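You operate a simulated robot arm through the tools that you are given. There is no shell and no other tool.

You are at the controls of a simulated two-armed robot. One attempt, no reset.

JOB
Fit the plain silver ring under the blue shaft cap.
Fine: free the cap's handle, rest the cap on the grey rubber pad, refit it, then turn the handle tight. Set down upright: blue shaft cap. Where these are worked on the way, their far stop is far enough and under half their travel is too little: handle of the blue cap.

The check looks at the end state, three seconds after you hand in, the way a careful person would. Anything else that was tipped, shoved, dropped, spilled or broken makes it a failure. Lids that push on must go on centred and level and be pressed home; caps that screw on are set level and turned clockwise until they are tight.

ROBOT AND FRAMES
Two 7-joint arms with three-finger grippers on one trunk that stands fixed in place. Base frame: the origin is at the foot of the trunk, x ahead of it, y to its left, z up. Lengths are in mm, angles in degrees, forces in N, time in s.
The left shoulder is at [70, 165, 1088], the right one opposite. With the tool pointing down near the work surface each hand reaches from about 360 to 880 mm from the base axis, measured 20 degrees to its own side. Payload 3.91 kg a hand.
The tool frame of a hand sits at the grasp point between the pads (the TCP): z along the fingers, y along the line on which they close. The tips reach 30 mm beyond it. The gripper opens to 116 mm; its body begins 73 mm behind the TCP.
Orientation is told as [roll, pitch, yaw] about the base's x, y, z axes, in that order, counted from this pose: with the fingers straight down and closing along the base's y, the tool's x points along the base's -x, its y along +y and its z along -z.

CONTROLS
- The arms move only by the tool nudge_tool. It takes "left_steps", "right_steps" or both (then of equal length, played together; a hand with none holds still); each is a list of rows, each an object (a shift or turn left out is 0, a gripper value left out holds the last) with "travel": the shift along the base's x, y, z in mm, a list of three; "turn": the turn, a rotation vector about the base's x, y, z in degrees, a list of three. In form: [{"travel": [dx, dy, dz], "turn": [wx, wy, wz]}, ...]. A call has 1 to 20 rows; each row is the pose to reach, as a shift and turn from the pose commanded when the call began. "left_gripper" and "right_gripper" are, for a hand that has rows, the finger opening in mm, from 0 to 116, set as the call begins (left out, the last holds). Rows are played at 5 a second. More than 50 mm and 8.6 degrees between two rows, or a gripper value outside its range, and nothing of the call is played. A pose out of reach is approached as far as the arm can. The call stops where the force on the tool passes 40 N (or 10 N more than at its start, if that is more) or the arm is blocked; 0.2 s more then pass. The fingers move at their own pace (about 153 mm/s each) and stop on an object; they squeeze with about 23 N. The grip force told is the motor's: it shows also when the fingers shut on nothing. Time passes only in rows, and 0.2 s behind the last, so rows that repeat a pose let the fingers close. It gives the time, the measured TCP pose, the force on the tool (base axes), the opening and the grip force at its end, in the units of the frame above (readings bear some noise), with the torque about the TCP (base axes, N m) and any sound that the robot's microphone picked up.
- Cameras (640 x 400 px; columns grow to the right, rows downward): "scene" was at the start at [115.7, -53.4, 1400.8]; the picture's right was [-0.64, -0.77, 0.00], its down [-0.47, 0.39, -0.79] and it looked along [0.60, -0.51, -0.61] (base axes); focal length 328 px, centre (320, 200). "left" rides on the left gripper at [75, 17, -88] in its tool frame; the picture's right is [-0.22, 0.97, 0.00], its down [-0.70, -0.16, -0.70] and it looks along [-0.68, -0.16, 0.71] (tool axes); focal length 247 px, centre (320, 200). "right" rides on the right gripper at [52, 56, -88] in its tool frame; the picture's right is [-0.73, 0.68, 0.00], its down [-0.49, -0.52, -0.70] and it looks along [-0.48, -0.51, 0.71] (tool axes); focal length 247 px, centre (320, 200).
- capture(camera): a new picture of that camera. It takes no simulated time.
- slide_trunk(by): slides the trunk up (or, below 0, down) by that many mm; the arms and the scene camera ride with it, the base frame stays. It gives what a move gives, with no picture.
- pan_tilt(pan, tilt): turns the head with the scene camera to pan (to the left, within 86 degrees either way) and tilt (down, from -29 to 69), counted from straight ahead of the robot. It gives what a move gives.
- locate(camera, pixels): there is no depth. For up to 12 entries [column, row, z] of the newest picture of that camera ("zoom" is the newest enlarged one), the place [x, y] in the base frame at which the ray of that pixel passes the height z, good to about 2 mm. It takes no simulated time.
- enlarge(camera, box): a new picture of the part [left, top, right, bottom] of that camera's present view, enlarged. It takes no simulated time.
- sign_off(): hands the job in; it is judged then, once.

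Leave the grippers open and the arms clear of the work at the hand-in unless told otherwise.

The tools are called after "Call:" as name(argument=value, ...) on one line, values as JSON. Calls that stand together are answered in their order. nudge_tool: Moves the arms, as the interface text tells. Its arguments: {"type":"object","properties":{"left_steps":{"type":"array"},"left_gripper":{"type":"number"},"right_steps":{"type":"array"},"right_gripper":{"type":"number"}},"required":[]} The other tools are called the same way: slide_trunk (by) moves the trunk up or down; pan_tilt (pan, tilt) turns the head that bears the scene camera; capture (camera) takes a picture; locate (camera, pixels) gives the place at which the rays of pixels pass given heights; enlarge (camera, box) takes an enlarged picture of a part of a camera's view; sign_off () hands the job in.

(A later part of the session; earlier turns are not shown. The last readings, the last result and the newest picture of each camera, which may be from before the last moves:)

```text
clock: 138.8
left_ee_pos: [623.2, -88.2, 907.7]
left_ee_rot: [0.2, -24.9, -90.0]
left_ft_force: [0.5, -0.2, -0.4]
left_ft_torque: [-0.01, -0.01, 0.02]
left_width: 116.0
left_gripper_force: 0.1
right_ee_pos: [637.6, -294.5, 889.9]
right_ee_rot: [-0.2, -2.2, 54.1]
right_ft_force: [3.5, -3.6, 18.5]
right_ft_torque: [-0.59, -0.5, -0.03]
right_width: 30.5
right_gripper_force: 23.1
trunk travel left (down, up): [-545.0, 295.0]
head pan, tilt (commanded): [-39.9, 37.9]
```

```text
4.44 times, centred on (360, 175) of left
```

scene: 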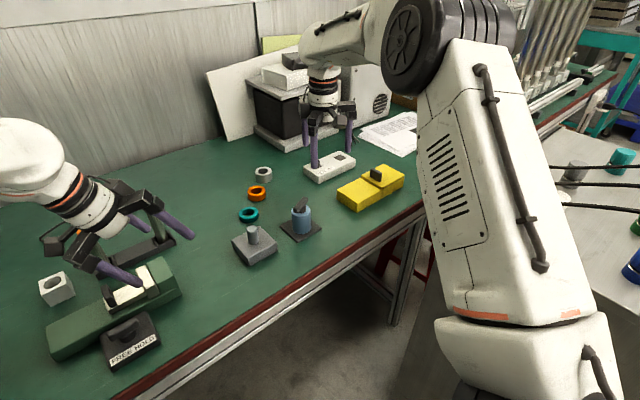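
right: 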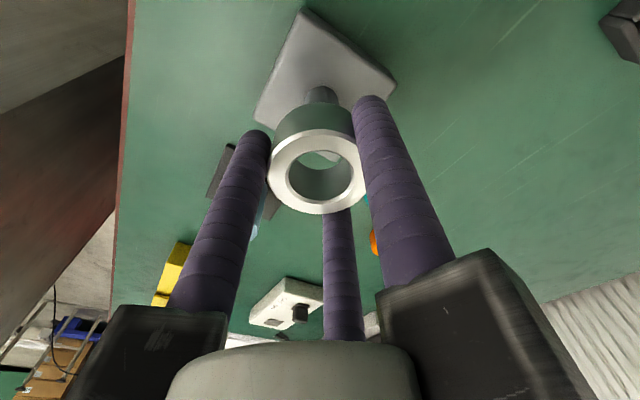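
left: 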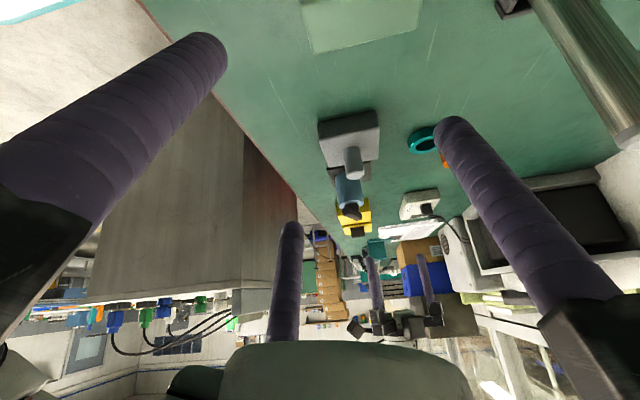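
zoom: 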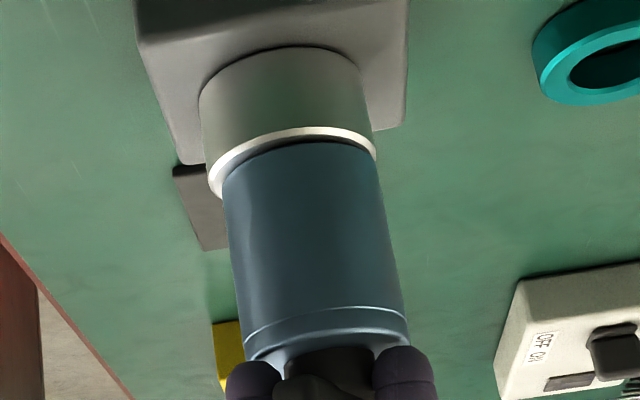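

The cap is level on the ring. Now I'll tighten by turning the handle clockwise about the cap axis, keeping a light downward press. First 30°, watching torque and side forces.

Call:
nudge_tool(right_steps=[{"travel": [0, 0, 0.7]}, {"travel": [-0.56, 0.34, 0.7], "turn": [0, 0, -6]}, {"travel": [-1.08, 0.75, 0.7], "turn": [0, 0, -12]}, {"travel": [-1.55, 1.2, 0.7], "turn": [0, 0, -18]}, {"travel": [-1.98, 1.7, 0.7], "turn": [0, 0, -24]}, {"travel": [-2.35, 2.24, 0.7], "turn": [0, 0, -30]}, {"travel": [-2.35, 2.24, 0.7], "turn": [0, 0, -30]}])

Call:
enlarge(camera="scene", box=[230, 200, 280, 250])

Call:
enlarge(camera="left", box=[325, 130, 395, 220])

```text
clock: 140.4
left_ee_pos: [622.5, -87.3, 908.0]
left_ee_rot: [0.1, -25.1, -90.1]
left_ft_force: [-0.7, 0.4, -0.3]
left_ft_torque: [-0.01, -0.03, -0.01]
left_width: 116.0
left_gripper_force: 0.0
right_ee_pos: [633.4, -294.2, 890.9]
right_ee_rot: [-0.1, -2.2, 23.9]
right_ft_force: [3.0, -3.9, 16.0]
right_ft_torque: [-0.59, -0.04, 0.0]
right_width: 30.4
right_gripper_force: 23.3
trunk travel left (down, up): [-545.0, 295.0]
head pan, tilt (commanded): [-39.9, 37.9]
```

```text
8.00 times, centred on (255, 225) of scene
```

zoom: 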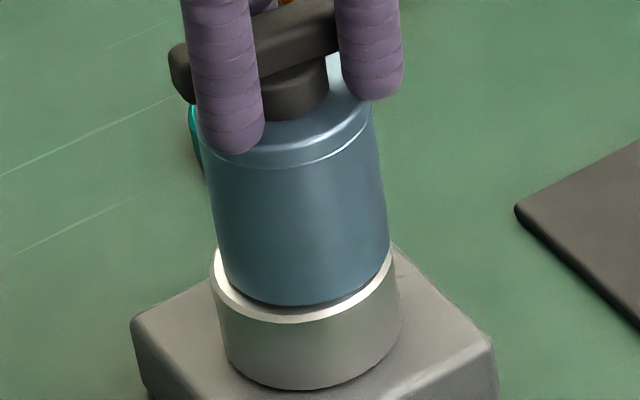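

```text
4.44 times, centred on (360, 175) of left
```

zoom: 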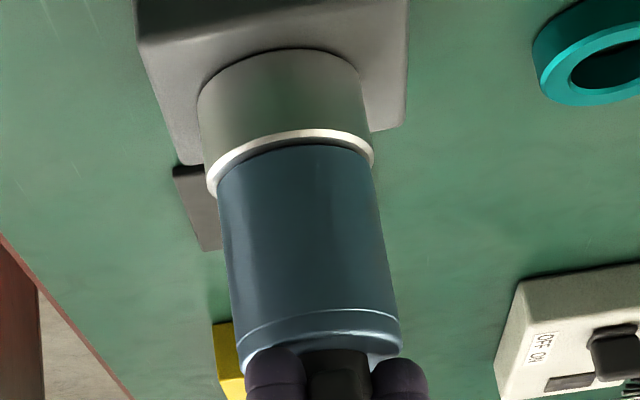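

The handle turns with zero torque even under a 16 N press, so it is rotating relative to the cap. I'll continue clockwise another 30° with a small centring correction.

Call:
nudge_tool(right_steps=[{"travel": [0.3, -0.1, 0.4], "turn": [0, 0, -6]}, {"travel": [0.24, 0.18, 0.4], "turn": [0, 0, -12]}, {"travel": [0.06, 0.81, 0.4], "turn": [0, 0, -18]}, {"travel": [-0.06, 1.45, 0.4], "turn": [0, 0, -24]}, {"travel": [-0.11, 2.11, 0.4], "turn": [0, 0, -30]}, {"travel": [-0.11, 2.11, 0.4], "turn": [0, 0, -30]}])

Call:
enlarge(camera="scene", box=[230, 200, 280, 250])

```text
clock: 141.8
left_ee_pos: [624.0, -86.9, 906.8]
left_ee_rot: [-0.1, -25.0, -90.1]
left_ft_force: [0.8, 0.0, 0.1]
left_ft_torque: [0.01, -0.02, 0.0]
left_width: 116.0
left_gripper_force: 0.0
right_ee_pos: [633.9, -291.1, 889.8]
right_ee_rot: [-0.1, -2.2, -6.1]
right_ft_force: [-0.3, -3.8, 10.6]
right_ft_torque: [-0.35, 0.22, -0.01]
right_width: 30.4
right_gripper_force: 23.1
trunk travel left (down, up): [-545.0, 295.0]
head pan, tilt (commanded): [-39.9, 37.9]
```

```text
8.00 times, centred on (255, 225) of scene
```

zoom: 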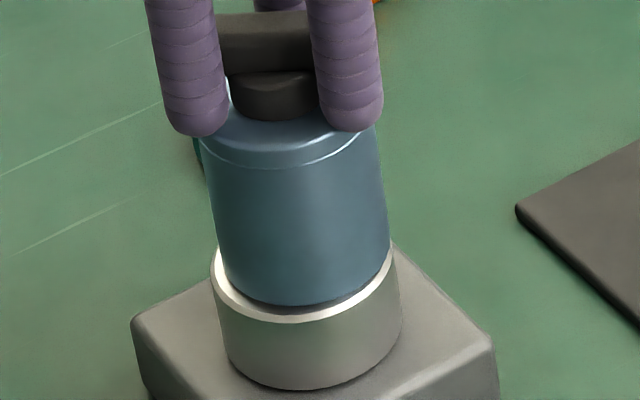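

Still free. I'll continue clockwise to 90° in total, with a -1 mm y correction.

Call:
nudge_tool(right_steps=[{"travel": [0.02, -0.2, 0], "turn": [0, 0, -6]}, {"travel": [0.1, 0.3, 0], "turn": [0, 0, -12]}, {"travel": [0.26, 0.94, 0], "turn": [0, 0, -18]}, {"travel": [0.48, 1.56, 0], "turn": [0, 0, -24]}, {"travel": [0.76, 2.15, 0], "turn": [0, 0, -30]}, {"travel": [0.76, 2.15, 0], "turn": [0, 0, -30]}])

Call:
enlarge(camera="scene", box=[230, 200, 280, 250])

```text
clock: 143.2
left_ee_pos: [623.5, -88.0, 906.3]
left_ee_rot: [0.2, -25.1, -90.1]
left_ft_force: [0.6, 0.8, 0.1]
left_ft_torque: [0.01, -0.03, -0.01]
left_width: 115.9
left_gripper_force: 0.0
right_ee_pos: [635.8, -289.1, 888.9]
right_ee_rot: [0.1, -2.1, -36.0]
right_ft_force: [-2.3, -2.5, 7.0]
right_ft_torque: [-0.12, 0.33, 0.01]
right_width: 30.7
right_gripper_force: 22.8
trunk travel left (down, up): [-545.0, 295.0]
head pan, tilt (commanded): [-39.9, 37.9]
```

```text
8.00 times, centred on (255, 225) of scene
```

zoom: 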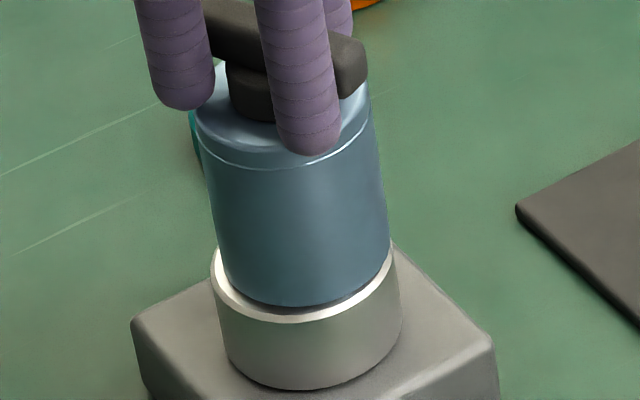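

Still free at 90°. I'll continue clockwise to 120° (yaw -66°).

Call:
nudge_tool(right_steps=[{"travel": [0.0, 0.2, 0], "turn": [0, 0, -6]}, {"travel": [0.2, 0.5, 0], "turn": [0, 0, -12]}, {"travel": [0.6, 0.95, 0], "turn": [0, 0, -18]}, {"travel": [1.1, 1.38, 0], "turn": [0, 0, -24]}, {"travel": [1.64, 1.75, 0], "turn": [0, 0, -30]}, {"travel": [1.64, 1.75, 0], "turn": [0, 0, -30]}])

Call:
capture(camera="scene")

Call:
enlarge(camera="scene", box=[230, 200, 280, 250])

```text
clock: 144.6
left_ee_pos: [622.9, -87.4, 906.8]
left_ee_rot: [0.1, -25.0, -90.1]
left_ft_force: [0.3, 0.1, 0.3]
left_ft_torque: [0.02, -0.03, 0.03]
left_width: 115.9
left_gripper_force: 0.1
right_ee_pos: [637.7, -288.5, 890.6]
right_ee_rot: [0.1, -2.1, -66.1]
right_ft_force: [-3.0, -0.3, 6.2]
right_ft_torque: [0.0, 0.27, -0.02]
right_width: 30.5
right_gripper_force: 22.8
trunk travel left (down, up): [-545.0, 295.0]
head pan, tilt (commanded): [-39.9, 37.9]
```

```text
taken
```

scene: 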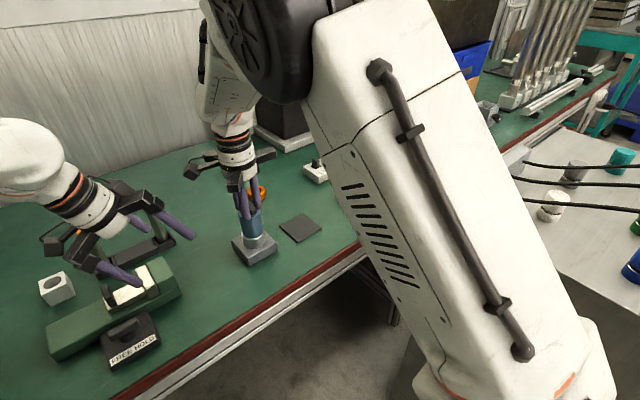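

```text
8.00 times, centred on (255, 225) of scene
```

zoom: 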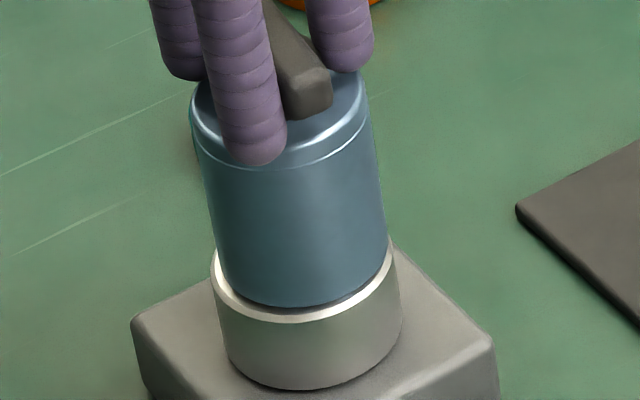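

120° clockwise so far and still free. I'll re-grip to get more turn: open, rise 40 mm, un-tilt and yaw back +120° to 54°, which suits the bar's present angle.

Call:
nudge_tool(right_steps=[{"travel": [0, 0, 0]}, {"travel": [0, 0, 0]}, {"travel": [0, 0, 15]}, {"travel": [0, 0, 30]}, {"travel": [0, 0, 45]}, {"travel": [0, 0, 45]}], right_gripper=84)

Call:
nudge_tool(right_steps=[{"travel": [0, 0, 0], "turn": [1.92, 0.85, 0]}, {"travel": [0, 0, 0], "turn": [1.92, 0.85, 0]}])

Call:
enlarge(camera="scene", box=[225, 190, 285, 260])

```text
clock: 146.0
left_ee_pos: [623.8, -88.0, 905.8]
left_ee_rot: [0.0, -25.0, -90.2]
left_ft_force: [0.3, -0.8, 1.7]
left_ft_torque: [0.0, -0.01, 0.0]
left_width: 115.9
left_gripper_force: 0.0
right_ee_pos: [638.0, -288.2, 934.1]
right_ee_rot: [-0.1, -2.1, -65.9]
right_ft_force: [0.9, -0.5, 0.1]
right_ft_torque: [0.03, -0.02, -0.02]
right_width: 84.1
right_gripper_force: 0.0
trunk travel left (down, up): [-545.0, 295.0]
head pan, tilt (commanded): [-39.9, 37.9]
```

```text
clock: 146.6
left_ee_pos: [623.3, -87.4, 906.5]
left_ee_rot: [0.0, -25.0, -90.1]
left_ft_force: [0.0, 0.1, 0.1]
left_ft_torque: [0.0, 0.01, -0.03]
left_width: 115.8
left_gripper_force: 0.0
right_ee_pos: [637.9, -287.2, 936.2]
right_ee_rot: [0.0, 0.0, -66.0]
right_ft_force: [0.3, -0.1, 0.3]
right_ft_torque: [-0.03, 0.0, -0.02]
right_width: 84.1
right_gripper_force: 0.1
trunk travel left (down, up): [-545.0, 295.0]
head pan, tilt (commanded): [-39.9, 37.9]
```

```text
5.71 times, centred on (255, 225) of scene
```

zoom: 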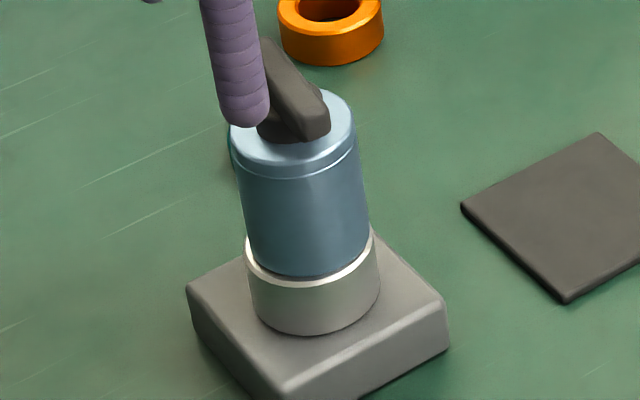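

The cap sits level on the ring by itself. I'll now yaw the hand +120°.

Call:
nudge_tool(right_steps=[{"turn": [0, 0, 8]}, {"turn": [0, 0, 16]}, {"turn": [0, 0, 24]}, {"turn": [0, 0, 32]}, {"turn": [0, 0, 40]}, {"turn": [0, 0, 48]}, {"turn": [0, 0, 56]}, {"turn": [0, 0, 64]}, {"turn": [0, 0, 72]}, {"turn": [0, 0, 80]}, {"turn": [0, 0, 88]}, {"turn": [0, 0, 96]}, {"turn": [0, 0, 104]}, {"turn": [0, 0, 112]}, {"turn": [0, 0, 120]}, {"turn": [0, 0, 120]}])

Call:
enlarge(camera="right", box=[230, 30, 410, 190])

```text
clock: 150.0
left_ee_pos: [624.1, -87.3, 907.0]
left_ee_rot: [0.0, -25.0, -90.1]
left_ft_force: [0.7, -0.7, 0.9]
left_ft_torque: [0.0, 0.0, 0.02]
left_width: 115.9
left_gripper_force: 0.0
right_ee_pos: [637.6, -287.2, 934.0]
right_ee_rot: [0.1, 0.0, 54.2]
right_ft_force: [0.7, 0.4, -0.1]
right_ft_torque: [0.0, 0.0, -0.01]
right_width: 83.8
right_gripper_force: 0.0
trunk travel left (down, up): [-545.0, 295.0]
head pan, tilt (commanded): [-39.9, 37.9]
```

```text
2.50 times, centred on (320, 110) of right
```

zoom: 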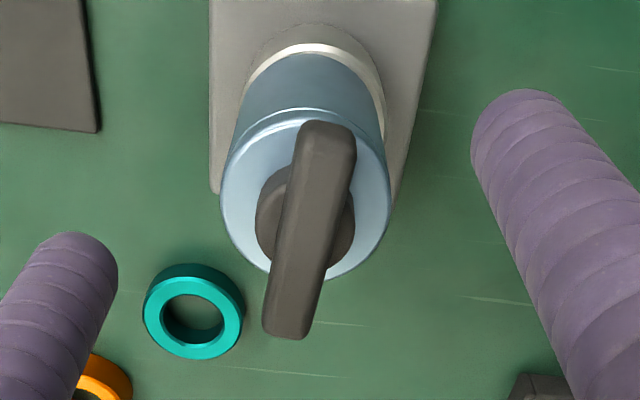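

Call:
locate(camera="zoom", pixels=[[308, 232, 880], [328, 130, 880], [288, 332, 880], [283, 232, 880], [334, 232, 880], [305, 195, 858], [220, 195, 858], [391, 190, 858]])

```text
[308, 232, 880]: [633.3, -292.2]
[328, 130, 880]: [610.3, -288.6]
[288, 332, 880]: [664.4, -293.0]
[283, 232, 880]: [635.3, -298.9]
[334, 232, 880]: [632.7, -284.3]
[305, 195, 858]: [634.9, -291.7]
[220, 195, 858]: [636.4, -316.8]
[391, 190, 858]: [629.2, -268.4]
```

The bar centre is near (637.5,-291) at an angle of 174–175°. I'll move to the matching grip position (638.5,-284.3), descend to z≈891 and close.

Call:
nudge_tool(right_steps=[{"travel": [0.9, 2.9, -12]}, {"travel": [0.9, 2.9, -25]}, {"travel": [0.9, 2.9, -36]}, {"travel": [0.9, 2.9, -43.3]}, {"travel": [0.9, 2.9, -43.3]}])

Call:
nudge_tool(right_steps=[{"travel": [0, 0, 0]}, {"travel": [0, 0, 0]}, {"travel": [0, 0, 0]}], right_gripper=37)

Call:
enlarge(camera="right", box=[230, 30, 410, 190])

```text
clock: 151.2
left_ee_pos: [623.8, -88.2, 906.5]
left_ee_rot: [0.0, -24.9, -90.1]
left_ft_force: [-0.6, -0.1, -0.1]
left_ft_torque: [0.0, 0.02, -0.03]
left_width: 116.1
left_gripper_force: 0.1
right_ee_pos: [638.3, -285.4, 890.1]
right_ee_rot: [0.0, 0.0, 54.1]
right_ft_force: [-0.1, -0.5, 0.0]
right_ft_torque: [-0.01, 0.02, -0.02]
right_width: 84.3
right_gripper_force: 0.0
trunk travel left (down, up): [-545.0, 295.0]
head pan, tilt (commanded): [-39.9, 37.9]
```

```text
clock: 152.0
left_ee_pos: [623.0, -88.6, 906.0]
left_ee_rot: [-0.1, -25.0, -90.1]
left_ft_force: [-0.1, -0.1, -0.2]
left_ft_torque: [0.0, 0.01, -0.02]
left_width: 115.9
left_gripper_force: 0.1
right_ee_pos: [638.0, -285.9, 890.6]
right_ee_rot: [0.0, 0.0, 54.1]
right_ft_force: [0.2, -0.8, 0.8]
right_ft_torque: [0.02, 0.0, -0.02]
right_width: 37.3
right_gripper_force: 0.1
trunk travel left (down, up): [-545.0, 295.0]
head pan, tilt (commanded): [-39.9, 37.9]
```

```text
2.50 times, centred on (320, 110) of right
```

zoom: 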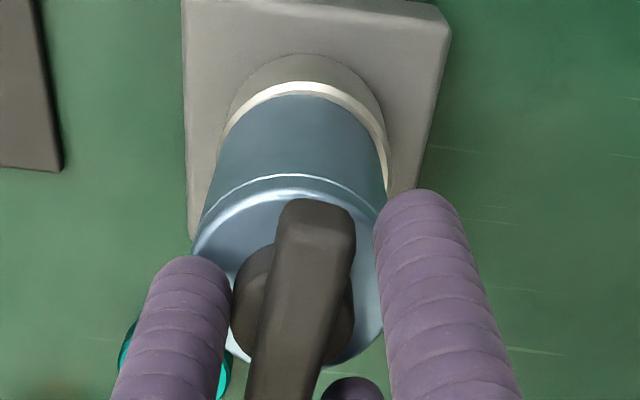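

No contact at 37 mm and it is well placed. I'll close on the bar.

Call:
nudge_tool(right_steps=[{"travel": [0, 0, 0]}, {"travel": [0, 0, 0]}, {"travel": [0, 0, 0]}], right_gripper=10)

```text
clock: 152.8
left_ee_pos: [623.5, -89.0, 905.9]
left_ee_rot: [0.0, -25.0, -90.1]
left_ft_force: [-0.3, -0.7, -0.2]
left_ft_torque: [-0.02, 0.0, 0.0]
left_width: 116.0
left_gripper_force: 0.1
right_ee_pos: [638.6, -286.0, 890.6]
right_ee_rot: [-0.1, 0.0, 54.2]
right_ft_force: [-0.5, -0.3, 0.3]
right_ft_torque: [-0.03, 0.0, -0.01]
right_width: 30.5
right_gripper_force: 23.2
trunk travel left (down, up): [-545.0, 295.0]
head pan, tilt (commanded): [-39.9, 37.9]
```

Perfect centring, with no side load. I'll press 1.2 mm down and turn clockwise 30° about the axis (637.8,-292.9).

Call:
nudge_tool(right_steps=[{"travel": [0, 0, -1.2]}, {"travel": [0.73, -0.11, -1.2], "turn": [0, 0, -6]}, {"travel": [1.43, -0.3, -1.2], "turn": [0, 0, -12]}, {"travel": [2.12, -0.57, -1.2], "turn": [0, 0, -18]}, {"travel": [2.77, -0.9, -1.2], "turn": [0, 0, -24]}, {"travel": [3.38, -1.3, -1.2], "turn": [0, 0, -30]}, {"travel": [3.38, -1.3, -1.2], "turn": [0, 0, -30]}])

Call:
nudge_tool(right_steps=[{"travel": [0.57, -0.46, 0], "turn": [0, 0, -6]}, {"travel": [1.09, -0.98, 0], "turn": [0, 0, -12]}, {"travel": [1.55, -1.55, 0], "turn": [0, 0, -18]}, {"travel": [1.95, -2.16, 0], "turn": [0, 0, -24]}, {"travel": [2.28, -2.81, 0], "turn": [0, 0, -30]}, {"travel": [2.28, -2.81, 0], "turn": [0, 0, -30]}])

Call:
enlarge(camera="scene", box=[225, 190, 285, 260])

```text
clock: 154.4
left_ee_pos: [623.5, -88.0, 906.4]
left_ee_rot: [0.0, -25.0, -90.1]
left_ft_force: [0.1, 0.7, 0.2]
left_ft_torque: [-0.01, 0.01, 0.03]
left_width: 116.1
left_gripper_force: 0.0
right_ee_pos: [641.5, -286.6, 889.7]
right_ee_rot: [-0.1, -0.1, 23.9]
right_ft_force: [-0.5, 1.0, 4.2]
right_ft_torque: [-0.04, 0.14, 0.0]
right_width: 30.7
right_gripper_force: 23.1
trunk travel left (down, up): [-545.0, 295.0]
head pan, tilt (commanded): [-39.9, 37.9]
```

```text
clock: 155.8
left_ee_pos: [622.8, -86.2, 906.6]
left_ee_rot: [0.0, -25.0, -90.0]
left_ft_force: [-0.1, -0.4, -0.1]
left_ft_torque: [-0.02, -0.03, -0.02]
left_width: 116.0
left_gripper_force: 0.1
right_ee_pos: [644.4, -288.9, 888.9]
right_ee_rot: [-0.1, -0.1, -6.1]
right_ft_force: [-1.8, 0.2, 5.7]
right_ft_torque: [0.04, 0.3, -0.01]
right_width: 30.2
right_gripper_force: 23.2
trunk travel left (down, up): [-545.0, 295.0]
head pan, tilt (commanded): [-39.9, 37.9]
```

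```text
5.71 times, centred on (255, 225) of scene
```

zoom: 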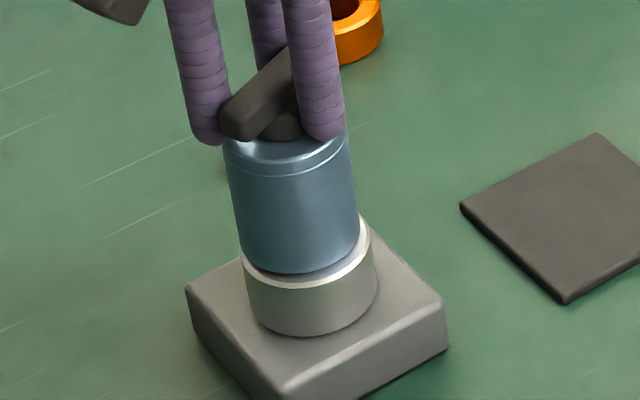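

180° clockwise in total and still no torque. I'll continue slowly past the original handle angle (φ=0), watching for resistance.

Call:
nudge_tool(right_steps=[{"travel": [0.1, -0.69, 0], "turn": [0, 0, -6]}, {"travel": [0.1, -1.39, 0], "turn": [0, 0, -12]}, {"travel": [0.1, -2.12, 0], "turn": [0, 0, -18]}, {"travel": [0.1, -2.12, 0], "turn": [0, 0, -18]}])

Call:
nudge_tool(right_steps=[{"travel": [0.04, -0.73, 0], "turn": [0, 0, -6]}, {"travel": [0.0, -1.46, 0], "turn": [0, 0, -12]}, {"travel": [0.0, -1.46, 0], "turn": [0, 0, -12]}])

```text
clock: 156.8
left_ee_pos: [624.1, -87.2, 906.5]
left_ee_rot: [0.1, -25.1, -90.2]
left_ft_force: [0.5, 0.4, 0.0]
left_ft_torque: [-0.01, 0.01, -0.02]
left_width: 115.9
left_gripper_force: 0.0
right_ee_pos: [644.3, -289.0, 889.5]
right_ee_rot: [0.0, 0.0, -24.1]
right_ft_force: [0.4, 6.9, 3.0]
right_ft_torque: [0.55, 0.14, 0.02]
right_width: 30.4
right_gripper_force: 22.6
trunk travel left (down, up): [-545.0, 295.0]
head pan, tilt (commanded): [-39.9, 37.9]
```

```text
clock: 157.6
left_ee_pos: [623.0, -86.0, 905.5]
left_ee_rot: [0.0, -25.1, -90.1]
left_ft_force: [0.3, 0.1, -1.0]
left_ft_torque: [-0.05, -0.03, 0.01]
left_width: 116.1
left_gripper_force: 0.0
right_ee_pos: [645.3, -291.8, 889.8]
right_ee_rot: [-0.1, -0.1, -36.0]
right_ft_force: [1.5, 8.8, 2.0]
right_ft_torque: [0.66, 0.06, 0.83]
right_width: 31.7
right_gripper_force: 21.8
trunk travel left (down, up): [-545.0, 295.0]
head pan, tilt (commanded): [-39.9, 37.9]
```

Resistance at last: +0.83 N·m at about the handle's original angle, so it has reached the tight stop. There is also +8.8 N of side load in y. I'll relieve that by +1.6 mm in y and check the torque.

Call:
nudge_tool(right_steps=[{"travel": [-0.3, 0.8, 0]}, {"travel": [-0.4, 1.6, 0]}, {"travel": [-0.4, 1.6, 0]}])

Call:
enlarge(camera="scene", box=[225, 190, 285, 260])

Call:
enlarge(camera="left", box=[325, 120, 395, 220])

Call:
enlarge(camera="right", box=[230, 30, 410, 190])

```text
clock: 158.4
left_ee_pos: [623.2, -88.3, 906.1]
left_ee_rot: [0.0, -25.0, -90.1]
left_ft_force: [-0.8, -0.9, 0.4]
left_ft_torque: [0.0, -0.01, 0.02]
left_width: 115.6
left_gripper_force: 0.0
right_ee_pos: [644.2, -291.5, 891.2]
right_ee_rot: [-0.1, 0.0, -36.1]
right_ft_force: [2.5, -0.5, 3.0]
right_ft_torque: [-0.08, 0.03, 0.44]
right_width: 31.5
right_gripper_force: 21.8
trunk travel left (down, up): [-545.0, 295.0]
head pan, tilt (commanded): [-39.9, 37.9]
```

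```text
5.71 times, centred on (255, 225) of scene
```

zoom: 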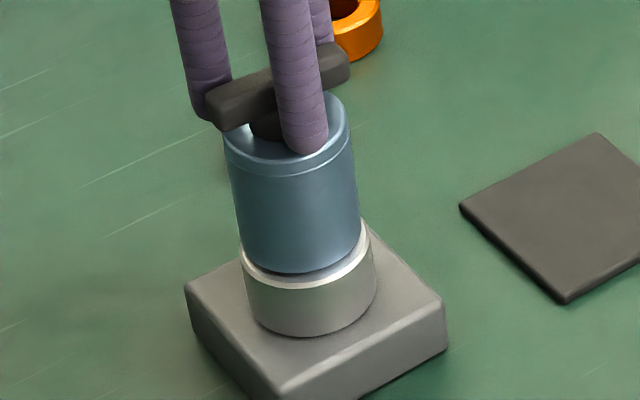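

```text
4.00 times, centred on (360, 170) of left
```

zoom: 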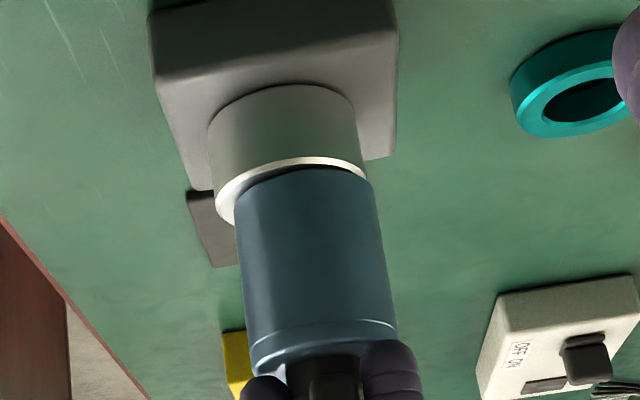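

```text
2.50 times, centred on (320, 110) of right
```

zoom: 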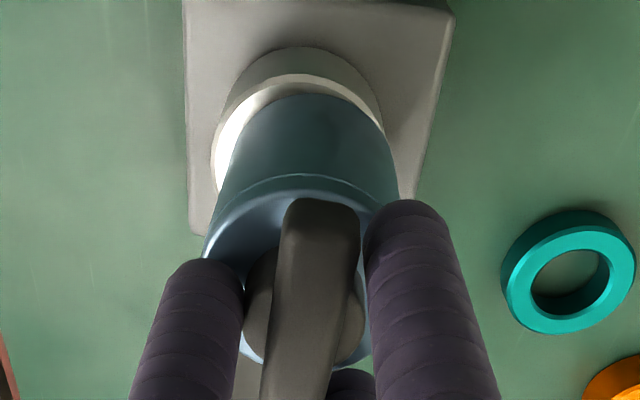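

The handle is at its tight stop, with 0.44 N·m still held. The left view shows the cap's bottom about 3 mm toward +x and the cap leaning slightly while I hold it. I'll open the fingers and see how it sits by itself.

Call:
nudge_tool(right_steps=[{"travel": [0, 0, 0]}, {"travel": [0, 0, 0]}, {"travel": [0, 0, 0]}], right_gripper=84)

Call:
enlarge(camera="left", box=[325, 120, 395, 220])

Call:
enlarge(camera="scene", box=[225, 190, 285, 260])

```text
clock: 159.2
left_ee_pos: [622.5, -88.4, 906.5]
left_ee_rot: [0.1, -25.0, -90.1]
left_ft_force: [-0.3, -0.3, 0.2]
left_ft_torque: [-0.02, -0.01, 0.0]
left_width: 116.1
left_gripper_force: 0.1
right_ee_pos: [645.2, -291.4, 890.3]
right_ee_rot: [-0.1, 0.0, -36.0]
right_ft_force: [0.1, 0.3, 0.2]
right_ft_torque: [-0.05, -0.01, 0.03]
right_width: 84.2
right_gripper_force: 0.0
trunk travel left (down, up): [-545.0, 295.0]
head pan, tilt (commanded): [-39.9, 37.9]
```

```text
4.00 times, centred on (360, 170) of left
```

zoom: 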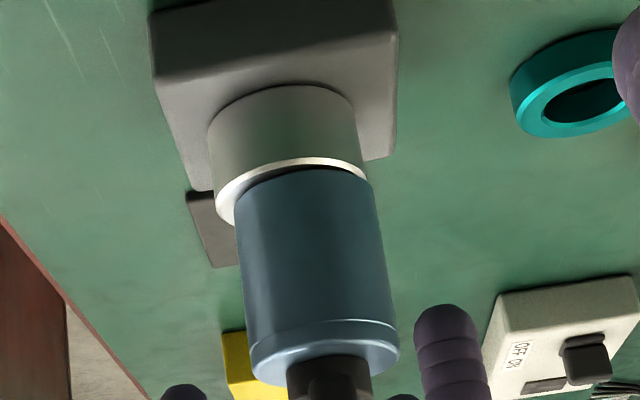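

```text
5.71 times, centred on (255, 225) of scene
```

zoom: 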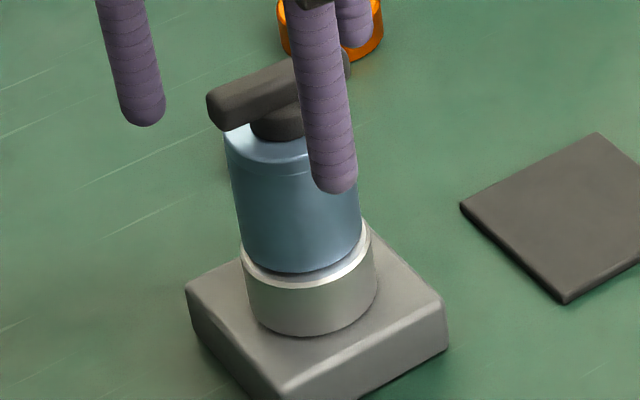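

The cap still leans a few degrees (top toward -x) and sits off-centre when released, so it has locked that way. I'll look closer before redoing it.

Call:
enlarge(camera="left", box=[340, 145, 380, 195])

Call:
enlarge(camera="scene", box=[236, 218, 271, 253])

Call:
capture(camera="left")

```text
8.00 times, centred on (360, 170) of left
```

zoom: 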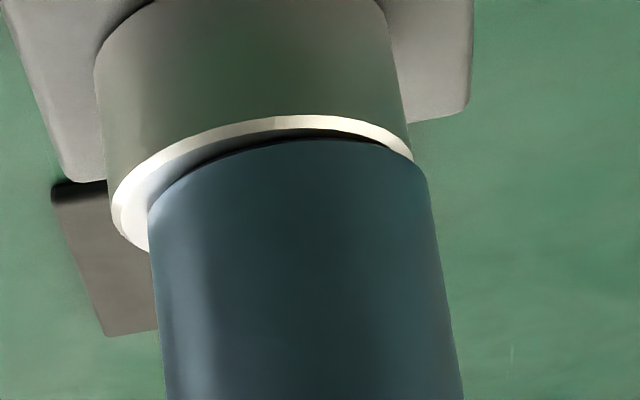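

```text
11.43 times, centred on (254, 236) of scene
```

zoom: 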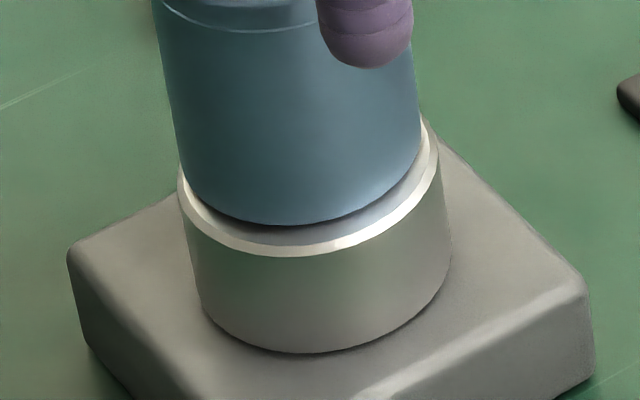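

```text
taken
```

left: 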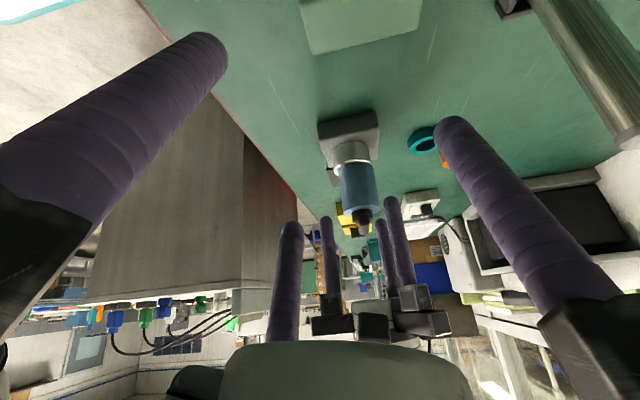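

The gap on the near side confirms the cap is locked slightly tilted: side load at the end of the turn pushed it over. I'll grip the bar again, back the handle off about 42°, and let the cap settle level before re-tightening with more downward press and less side load.

Call:
nudge_tool(right_steps=[{"travel": [0, 0, 0]}, {"travel": [0, 0, 0]}, {"travel": [0, 0, 0]}], right_gripper=10)

```text
clock: 160.0
left_ee_pos: [623.5, -87.4, 906.5]
left_ee_rot: [-0.1, -24.9, -90.1]
left_ft_force: [-0.6, 0.6, -0.4]
left_ft_torque: [0.01, 0.03, 0.04]
left_width: 116.3
left_gripper_force: 0.0
right_ee_pos: [644.1, -290.8, 890.6]
right_ee_rot: [-0.2, 0.0, -35.9]
right_ft_force: [-1.1, -0.6, 2.6]
right_ft_torque: [-0.09, 0.12, 0.38]
right_width: 31.5
right_gripper_force: 21.4
trunk travel left (down, up): [-545.0, 295.0]
head pan, tilt (commanded): [-39.9, 37.9]
```

I'll turn counter-clockwise 42° about the axis.

Call:
nudge_tool(right_steps=[{"travel": [0.04, 0.73, 0], "turn": [0, 0, 6]}, {"travel": [0, 1.46, 0], "turn": [0, 0, 12]}, {"travel": [-0.11, 2.19, 0], "turn": [0, 0, 18]}, {"travel": [-0.3, 2.89, 0], "turn": [0, 0, 24]}, {"travel": [-0.57, 3.58, 0], "turn": [0, 0, 30]}, {"travel": [-0.9, 4.23, 0], "turn": [0, 0, 36]}, {"travel": [-1.3, 4.84, 0], "turn": [0, 0, 42]}, {"travel": [-1.3, 4.84, 0], "turn": [0, 0, 42]}])

Call:
nudge_tool(right_steps=[{"travel": [0, 0, 0]}, {"travel": [0, 0, 0]}, {"travel": [0, 0, 0]}], right_gripper=84)

Call:
enlarge(camera="left", box=[325, 120, 395, 220])

Call:
enlarge(camera="scene", box=[225, 190, 285, 260])

```text
clock: 161.8
left_ee_pos: [623.3, -87.5, 907.4]
left_ee_rot: [0.1, -25.0, -90.1]
left_ft_force: [0.0, -0.3, 0.5]
left_ft_torque: [0.0, 0.0, -0.05]
left_width: 116.0
left_gripper_force: 0.0
right_ee_pos: [642.5, -285.2, 890.0]
right_ee_rot: [-0.2, -0.2, 6.1]
right_ft_force: [-0.1, 1.9, 4.9]
right_ft_torque: [0.06, 0.14, -0.02]
right_width: 30.7
right_gripper_force: 23.4
trunk travel left (down, up): [-545.0, 295.0]
head pan, tilt (commanded): [-39.9, 37.9]
```

```text
clock: 162.6
left_ee_pos: [623.4, -88.1, 907.0]
left_ee_rot: [0.0, -24.9, -90.1]
left_ft_force: [-0.2, -0.5, 0.5]
left_ft_torque: [0.03, 0.01, -0.03]
left_width: 116.1
left_gripper_force: 0.0
right_ee_pos: [643.6, -286.2, 889.9]
right_ee_rot: [0.0, 0.0, 6.0]
right_ft_force: [-0.4, -0.5, -0.8]
right_ft_torque: [-0.02, 0.0, 0.0]
right_width: 83.9
right_gripper_force: 0.2
trunk travel left (down, up): [-545.0, 295.0]
head pan, tilt (commanded): [-39.9, 37.9]
```

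```text
4.00 times, centred on (360, 170) of left
```

zoom: 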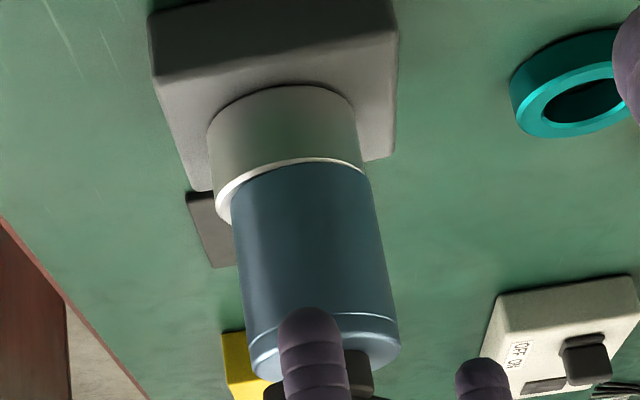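

```text
5.71 times, centred on (255, 225) of scene
```

zoom: 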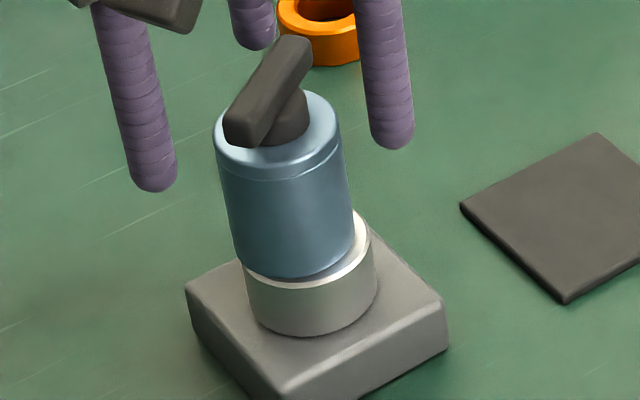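

Now loosened, the cap leans about 2° with its bottom off toward (+x,+y); my turning path was centred a few mm off. I'll grip again, lift about 2 mm to free it, and shift to the true axis (639.5,-290.5).

Call:
nudge_tool(right_steps=[{"travel": [0, 0, 0]}, {"travel": [0, 0, 0]}, {"travel": [0, 0, 0]}], right_gripper=10)

Call:
nudge_tool(right_steps=[{"travel": [0, 0, 1]}, {"travel": [0, 0, 2]}, {"travel": [0, 0, 3]}, {"travel": [0, 0, 3]}])

Call:
enlarge(camera="left", box=[325, 120, 395, 220])

Call:
enlarge(camera="scene", box=[225, 190, 285, 260])

```text
clock: 163.4
left_ee_pos: [623.3, -88.5, 906.8]
left_ee_rot: [0.0, -24.9, -90.1]
left_ft_force: [0.7, -0.7, -0.4]
left_ft_torque: [0.01, 0.0, -0.01]
left_width: 116.1
left_gripper_force: 0.0
right_ee_pos: [643.4, -286.4, 889.5]
right_ee_rot: [-0.1, 0.1, 6.1]
right_ft_force: [0.1, 0.8, 1.3]
right_ft_torque: [-0.05, 0.06, -0.02]
right_width: 30.5
right_gripper_force: 22.8
trunk travel left (down, up): [-545.0, 295.0]
head pan, tilt (commanded): [-39.9, 37.9]
```

```text
clock: 164.4
left_ee_pos: [624.4, -87.8, 906.6]
left_ee_rot: [0.0, -25.1, -90.1]
left_ft_force: [0.1, -0.4, 0.4]
left_ft_torque: [0.01, -0.06, -0.01]
left_width: 116.1
left_gripper_force: 0.1
right_ee_pos: [642.9, -285.8, 891.6]
right_ee_rot: [-0.1, 0.0, 6.1]
right_ft_force: [-0.3, -0.4, -1.2]
right_ft_torque: [-0.02, 0.03, -0.02]
right_width: 30.6
right_gripper_force: 22.9
trunk travel left (down, up): [-545.0, 295.0]
head pan, tilt (commanded): [-39.9, 37.9]
```

```text
4.00 times, centred on (360, 170) of left
```

zoom: 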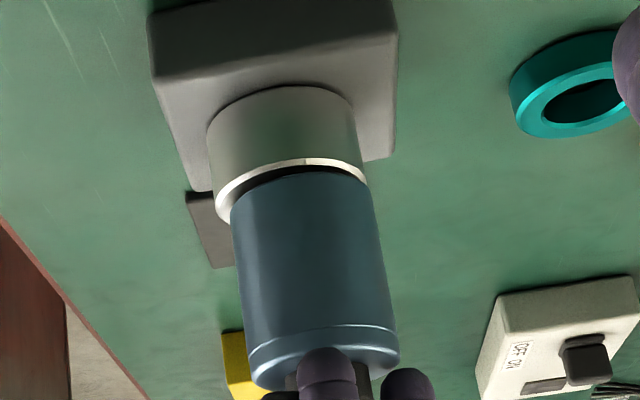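

```text
5.71 times, centred on (255, 225) of scene
```

zoom: 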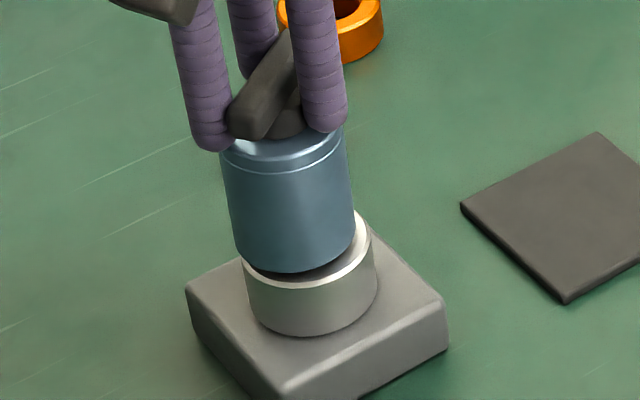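

Lifted about 2 mm, the cap hangs freely and nearly upright. Compared with where the shaft was seen, it is off by about (+2.5,+2.3) mm. I'll shift the hand (-2.4,-2.2) while lifted and check.

Call:
nudge_tool(right_steps=[{"travel": [-1.2, -1.1, 0]}, {"travel": [-2.4, -2.2, 0]}, {"travel": [-2.4, -2.2, 0]}])

Call:
enlarge(camera="left", box=[325, 120, 395, 220])

Call:
enlarge(camera="scene", box=[225, 190, 285, 260])

```text
clock: 165.2
left_ee_pos: [624.4, -87.1, 905.7]
left_ee_rot: [0.0, -25.1, -90.3]
left_ft_force: [0.8, 0.2, -0.4]
left_ft_torque: [-0.01, 0.03, -0.01]
left_width: 116.0
left_gripper_force: 0.0
right_ee_pos: [640.0, -288.7, 893.1]
right_ee_rot: [0.0, -0.1, 6.1]
right_ft_force: [0.2, -0.3, -2.6]
right_ft_torque: [-0.01, 0.0, 0.01]
right_width: 30.6
right_gripper_force: 22.9
trunk travel left (down, up): [-545.0, 295.0]
head pan, tilt (commanded): [-39.9, 37.9]
```

```text
4.00 times, centred on (360, 170) of left
```

zoom: 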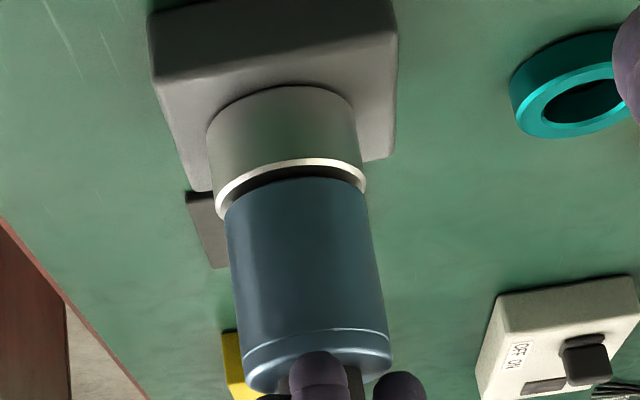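

```text
5.71 times, centred on (255, 225) of scene
```

zoom: 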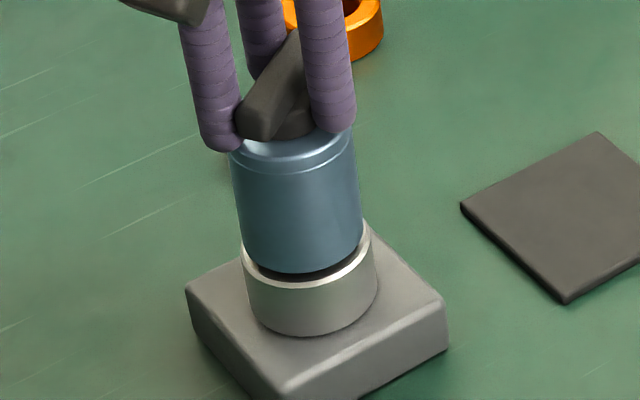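

The cap is now centred on shaft and ring in both views with no side load. I'll lower it onto the ring and press to about 12 N.

Call:
nudge_tool(right_steps=[{"travel": [0, 0, -1]}, {"travel": [0, 0, -2]}, {"travel": [0, 0, -3]}, {"travel": [0, 0, -3]}])

Call:
nudge_tool(right_steps=[{"travel": [0, 0, -1]}, {"travel": [0, 0, -1.5]}, {"travel": [0, 0, -1.5]}])

Call:
enlarge(camera="left", box=[325, 120, 395, 220])

Call:
enlarge(camera="scene", box=[225, 190, 285, 260])

```text
clock: 166.2
left_ee_pos: [623.4, -88.3, 906.9]
left_ee_rot: [0.1, -25.0, -90.2]
left_ft_force: [-0.1, -0.6, 0.6]
left_ft_torque: [0.01, -0.02, -0.01]
left_width: 115.9
left_gripper_force: 0.2
right_ee_pos: [641.3, -288.5, 890.4]
right_ee_rot: [-0.1, -0.1, 6.1]
right_ft_force: [0.1, 0.2, 1.8]
right_ft_torque: [-0.1, 0.0, -0.02]
right_width: 30.6
right_gripper_force: 23.0
trunk travel left (down, up): [-545.0, 295.0]
head pan, tilt (commanded): [-39.9, 37.9]
```

```text
clock: 167.0
left_ee_pos: [622.9, -87.3, 908.1]
left_ee_rot: [0.0, -25.0, -90.1]
left_ft_force: [-0.5, 0.5, 1.0]
left_ft_torque: [0.0, -0.04, -0.06]
left_width: 115.9
left_gripper_force: 0.1
right_ee_pos: [640.4, -288.4, 890.2]
right_ee_rot: [-0.1, -0.1, 6.0]
right_ft_force: [1.0, -1.8, 13.0]
right_ft_torque: [-0.47, -0.04, 0.04]
right_width: 30.4
right_gripper_force: 22.9
trunk travel left (down, up): [-545.0, 295.0]
head pan, tilt (commanded): [-39.9, 37.9]
```

```text
4.00 times, centred on (360, 170) of left
```

zoom: 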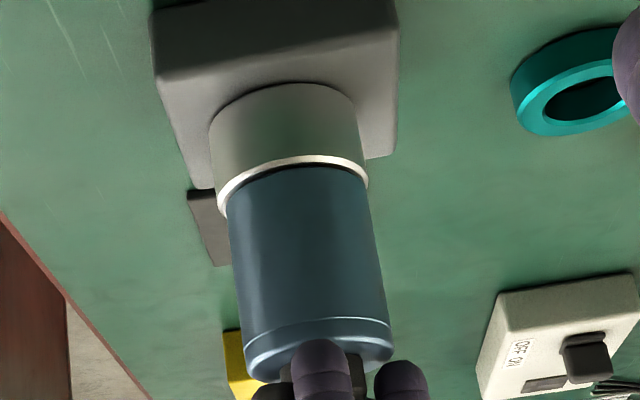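

```text
5.71 times, centred on (255, 225) of scene
```

zoom: 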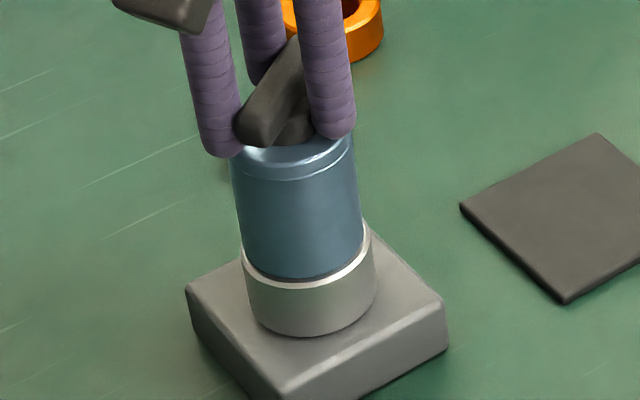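

The cap is flush and centred on the ring at 13 N. I'll turn clockwise 12°, then check side loads.

Call:
nudge_tool(right_steps=[{"travel": [0.28, -0.44, 0], "turn": [0, 0, -6]}, {"travel": [0.52, -0.91, 0], "turn": [0, 0, -12]}, {"travel": [0.52, -0.91, 0], "turn": [0, 0, -12]}])

Call:
nudge_tool(right_steps=[{"travel": [0.19, -0.48, 0], "turn": [0, 0, -6]}, {"travel": [0.32, -0.99, 0], "turn": [0, 0, -12]}, {"travel": [0.32, -0.99, 0], "turn": [0, 0, -12]}])

```text
clock: 167.8
left_ee_pos: [622.5, -87.8, 907.6]
left_ee_rot: [0.1, -25.0, -90.1]
left_ft_force: [0.1, -0.1, -0.4]
left_ft_torque: [0.01, -0.01, 0.03]
left_width: 116.0
left_gripper_force: 0.1
right_ee_pos: [639.3, -289.2, 890.3]
right_ee_rot: [-0.1, -0.3, -6.0]
right_ft_force: [5.9, -2.7, 19.9]
right_ft_torque: [-0.64, -0.15, 0.1]
right_width: 30.3
right_gripper_force: 23.1
trunk travel left (down, up): [-545.0, 295.0]
head pan, tilt (commanded): [-39.9, 37.9]
```

```text
clock: 168.6
left_ee_pos: [622.4, -87.9, 906.9]
left_ee_rot: [0.2, -25.0, -90.1]
left_ft_force: [0.9, -0.4, -1.0]
left_ft_torque: [-0.01, 0.01, -0.03]
left_width: 116.0
left_gripper_force: 0.0
right_ee_pos: [640.0, -290.1, 890.2]
right_ee_rot: [-0.1, -0.2, -18.0]
right_ft_force: [3.9, -2.4, 21.7]
right_ft_torque: [-0.58, 0.05, -0.01]
right_width: 30.5
right_gripper_force: 23.3
trunk travel left (down, up): [-545.0, 295.0]
head pan, tilt (commanded): [-39.9, 37.9]
```

The press has risen to 21 N with (4,-2.4) N of side load. I'll correct (+0.8,-0.5) and up 0.6 mm, then turn the last 12°.

Call:
nudge_tool(right_steps=[{"travel": [0.9, -0.5, 0.6]}, {"travel": [0.9, -0.5, 0.6]}])

Call:
nudge_tool(right_steps=[{"travel": [0.08, -0.52, 0], "turn": [0, 0, -6]}, {"travel": [0.08, -0.52, 0], "turn": [0, 0, -6]}])

Call:
nudge_tool(right_steps=[{"travel": [0.03, -0.52, 0], "turn": [0, 0, -6]}, {"travel": [0.03, -0.52, 0], "turn": [0, 0, -6]}])

```text
clock: 169.2
left_ee_pos: [621.9, -87.5, 907.2]
left_ee_rot: [0.1, -25.1, -90.1]
left_ft_force: [-0.5, 0.1, -0.9]
left_ft_torque: [-0.02, -0.01, -0.02]
left_width: 116.1
left_gripper_force: 0.0
right_ee_pos: [640.4, -290.0, 890.5]
right_ee_rot: [-0.1, 0.1, -17.8]
right_ft_force: [-0.8, -0.2, 16.5]
right_ft_torque: [-0.24, 0.31, 0.02]
right_width: 30.4
right_gripper_force: 23.6
trunk travel left (down, up): [-545.0, 295.0]
head pan, tilt (commanded): [-39.9, 37.9]
```

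```text
clock: 169.8
left_ee_pos: [622.6, -86.8, 906.6]
left_ee_rot: [0.1, -25.1, -90.1]
left_ft_force: [-0.2, -0.1, -0.6]
left_ft_torque: [0.0, 0.0, 0.0]
left_width: 115.9
left_gripper_force: 0.2
right_ee_pos: [640.9, -290.5, 889.4]
right_ee_rot: [-0.1, 0.0, -24.0]
right_ft_force: [-3.6, 1.8, 13.1]
right_ft_torque: [-0.04, 0.42, 0.0]
right_width: 30.6
right_gripper_force: 22.8
trunk travel left (down, up): [-545.0, 295.0]
head pan, tilt (commanded): [-39.9, 37.9]
```

```text
clock: 170.4
left_ee_pos: [622.8, -86.8, 907.6]
left_ee_rot: [0.1, -25.0, -90.0]
left_ft_force: [-0.7, 0.1, 0.5]
left_ft_torque: [0.0, -0.01, 0.01]
left_width: 115.8
left_gripper_force: 0.0
right_ee_pos: [640.2, -290.3, 889.6]
right_ee_rot: [0.0, -0.1, -29.9]
right_ft_force: [-4.3, 4.6, 10.6]
right_ft_torque: [0.29, 0.44, -0.08]
right_width: 30.4
right_gripper_force: 23.2
trunk travel left (down, up): [-545.0, 295.0]
head pan, tilt (commanded): [-39.9, 37.9]
```

I'm at the original angle with no torque yet, and (-4,+4.6) N of side load. I'll correct by (-1.0,+1.0), lower 0.4 mm, then turn in 4° steps.

Call:
nudge_tool(right_steps=[{"travel": [-1.0, 1.0, -0.4]}, {"travel": [-1.0, 1.0, -0.4]}])

Call:
nudge_tool(right_steps=[{"travel": [0, -0.3, 0], "turn": [0, 0, -4]}, {"travel": [0, -0.3, 0], "turn": [0, 0, -4]}])

Call:
enlarge(camera="left", box=[325, 120, 395, 220])

Call:
enlarge(camera="scene", box=[225, 190, 285, 260])

```text
clock: 171.0
left_ee_pos: [623.5, -87.1, 906.1]
left_ee_rot: [0.1, -25.1, -90.2]
left_ft_force: [-0.1, 0.0, -0.7]
left_ft_torque: [0.0, -0.02, -0.01]
left_width: 115.9
left_gripper_force: 0.1
right_ee_pos: [640.3, -291.2, 890.1]
right_ee_rot: [0.1, -0.2, -30.0]
right_ft_force: [-0.4, 1.6, 11.4]
right_ft_torque: [-0.03, 0.21, -0.04]
right_width: 30.7
right_gripper_force: 22.7
trunk travel left (down, up): [-545.0, 295.0]
head pan, tilt (commanded): [-39.9, 37.9]
```

```text
clock: 171.6
left_ee_pos: [622.9, -88.1, 908.5]
left_ee_rot: [0.1, -25.1, -90.1]
left_ft_force: [-0.7, 0.1, 0.2]
left_ft_torque: [0.02, -0.04, -0.01]
left_width: 116.2
left_gripper_force: 0.1
right_ee_pos: [640.0, -292.3, 890.8]
right_ee_rot: [0.0, -0.2, -34.0]
right_ft_force: [1.9, -0.1, 14.1]
right_ft_torque: [-0.08, 0.23, 0.0]
right_width: 30.5
right_gripper_force: 22.8
trunk travel left (down, up): [-545.0, 295.0]
head pan, tilt (commanded): [-39.9, 37.9]
```

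```text
4.00 times, centred on (360, 170) of left
```

zoom: 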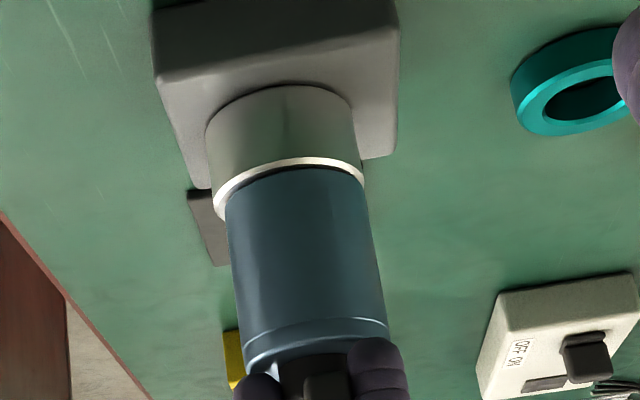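

```text
5.71 times, centred on (255, 225) of scene
```

zoom: 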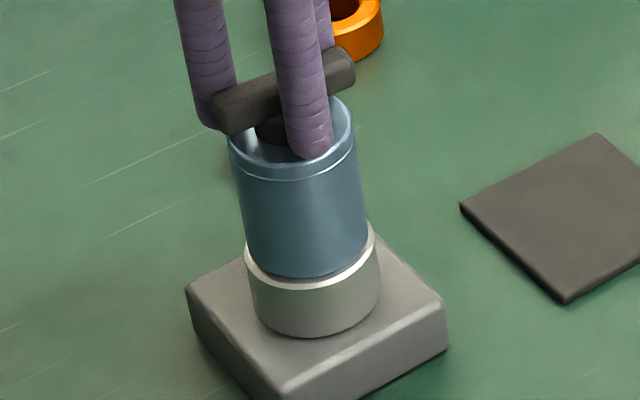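

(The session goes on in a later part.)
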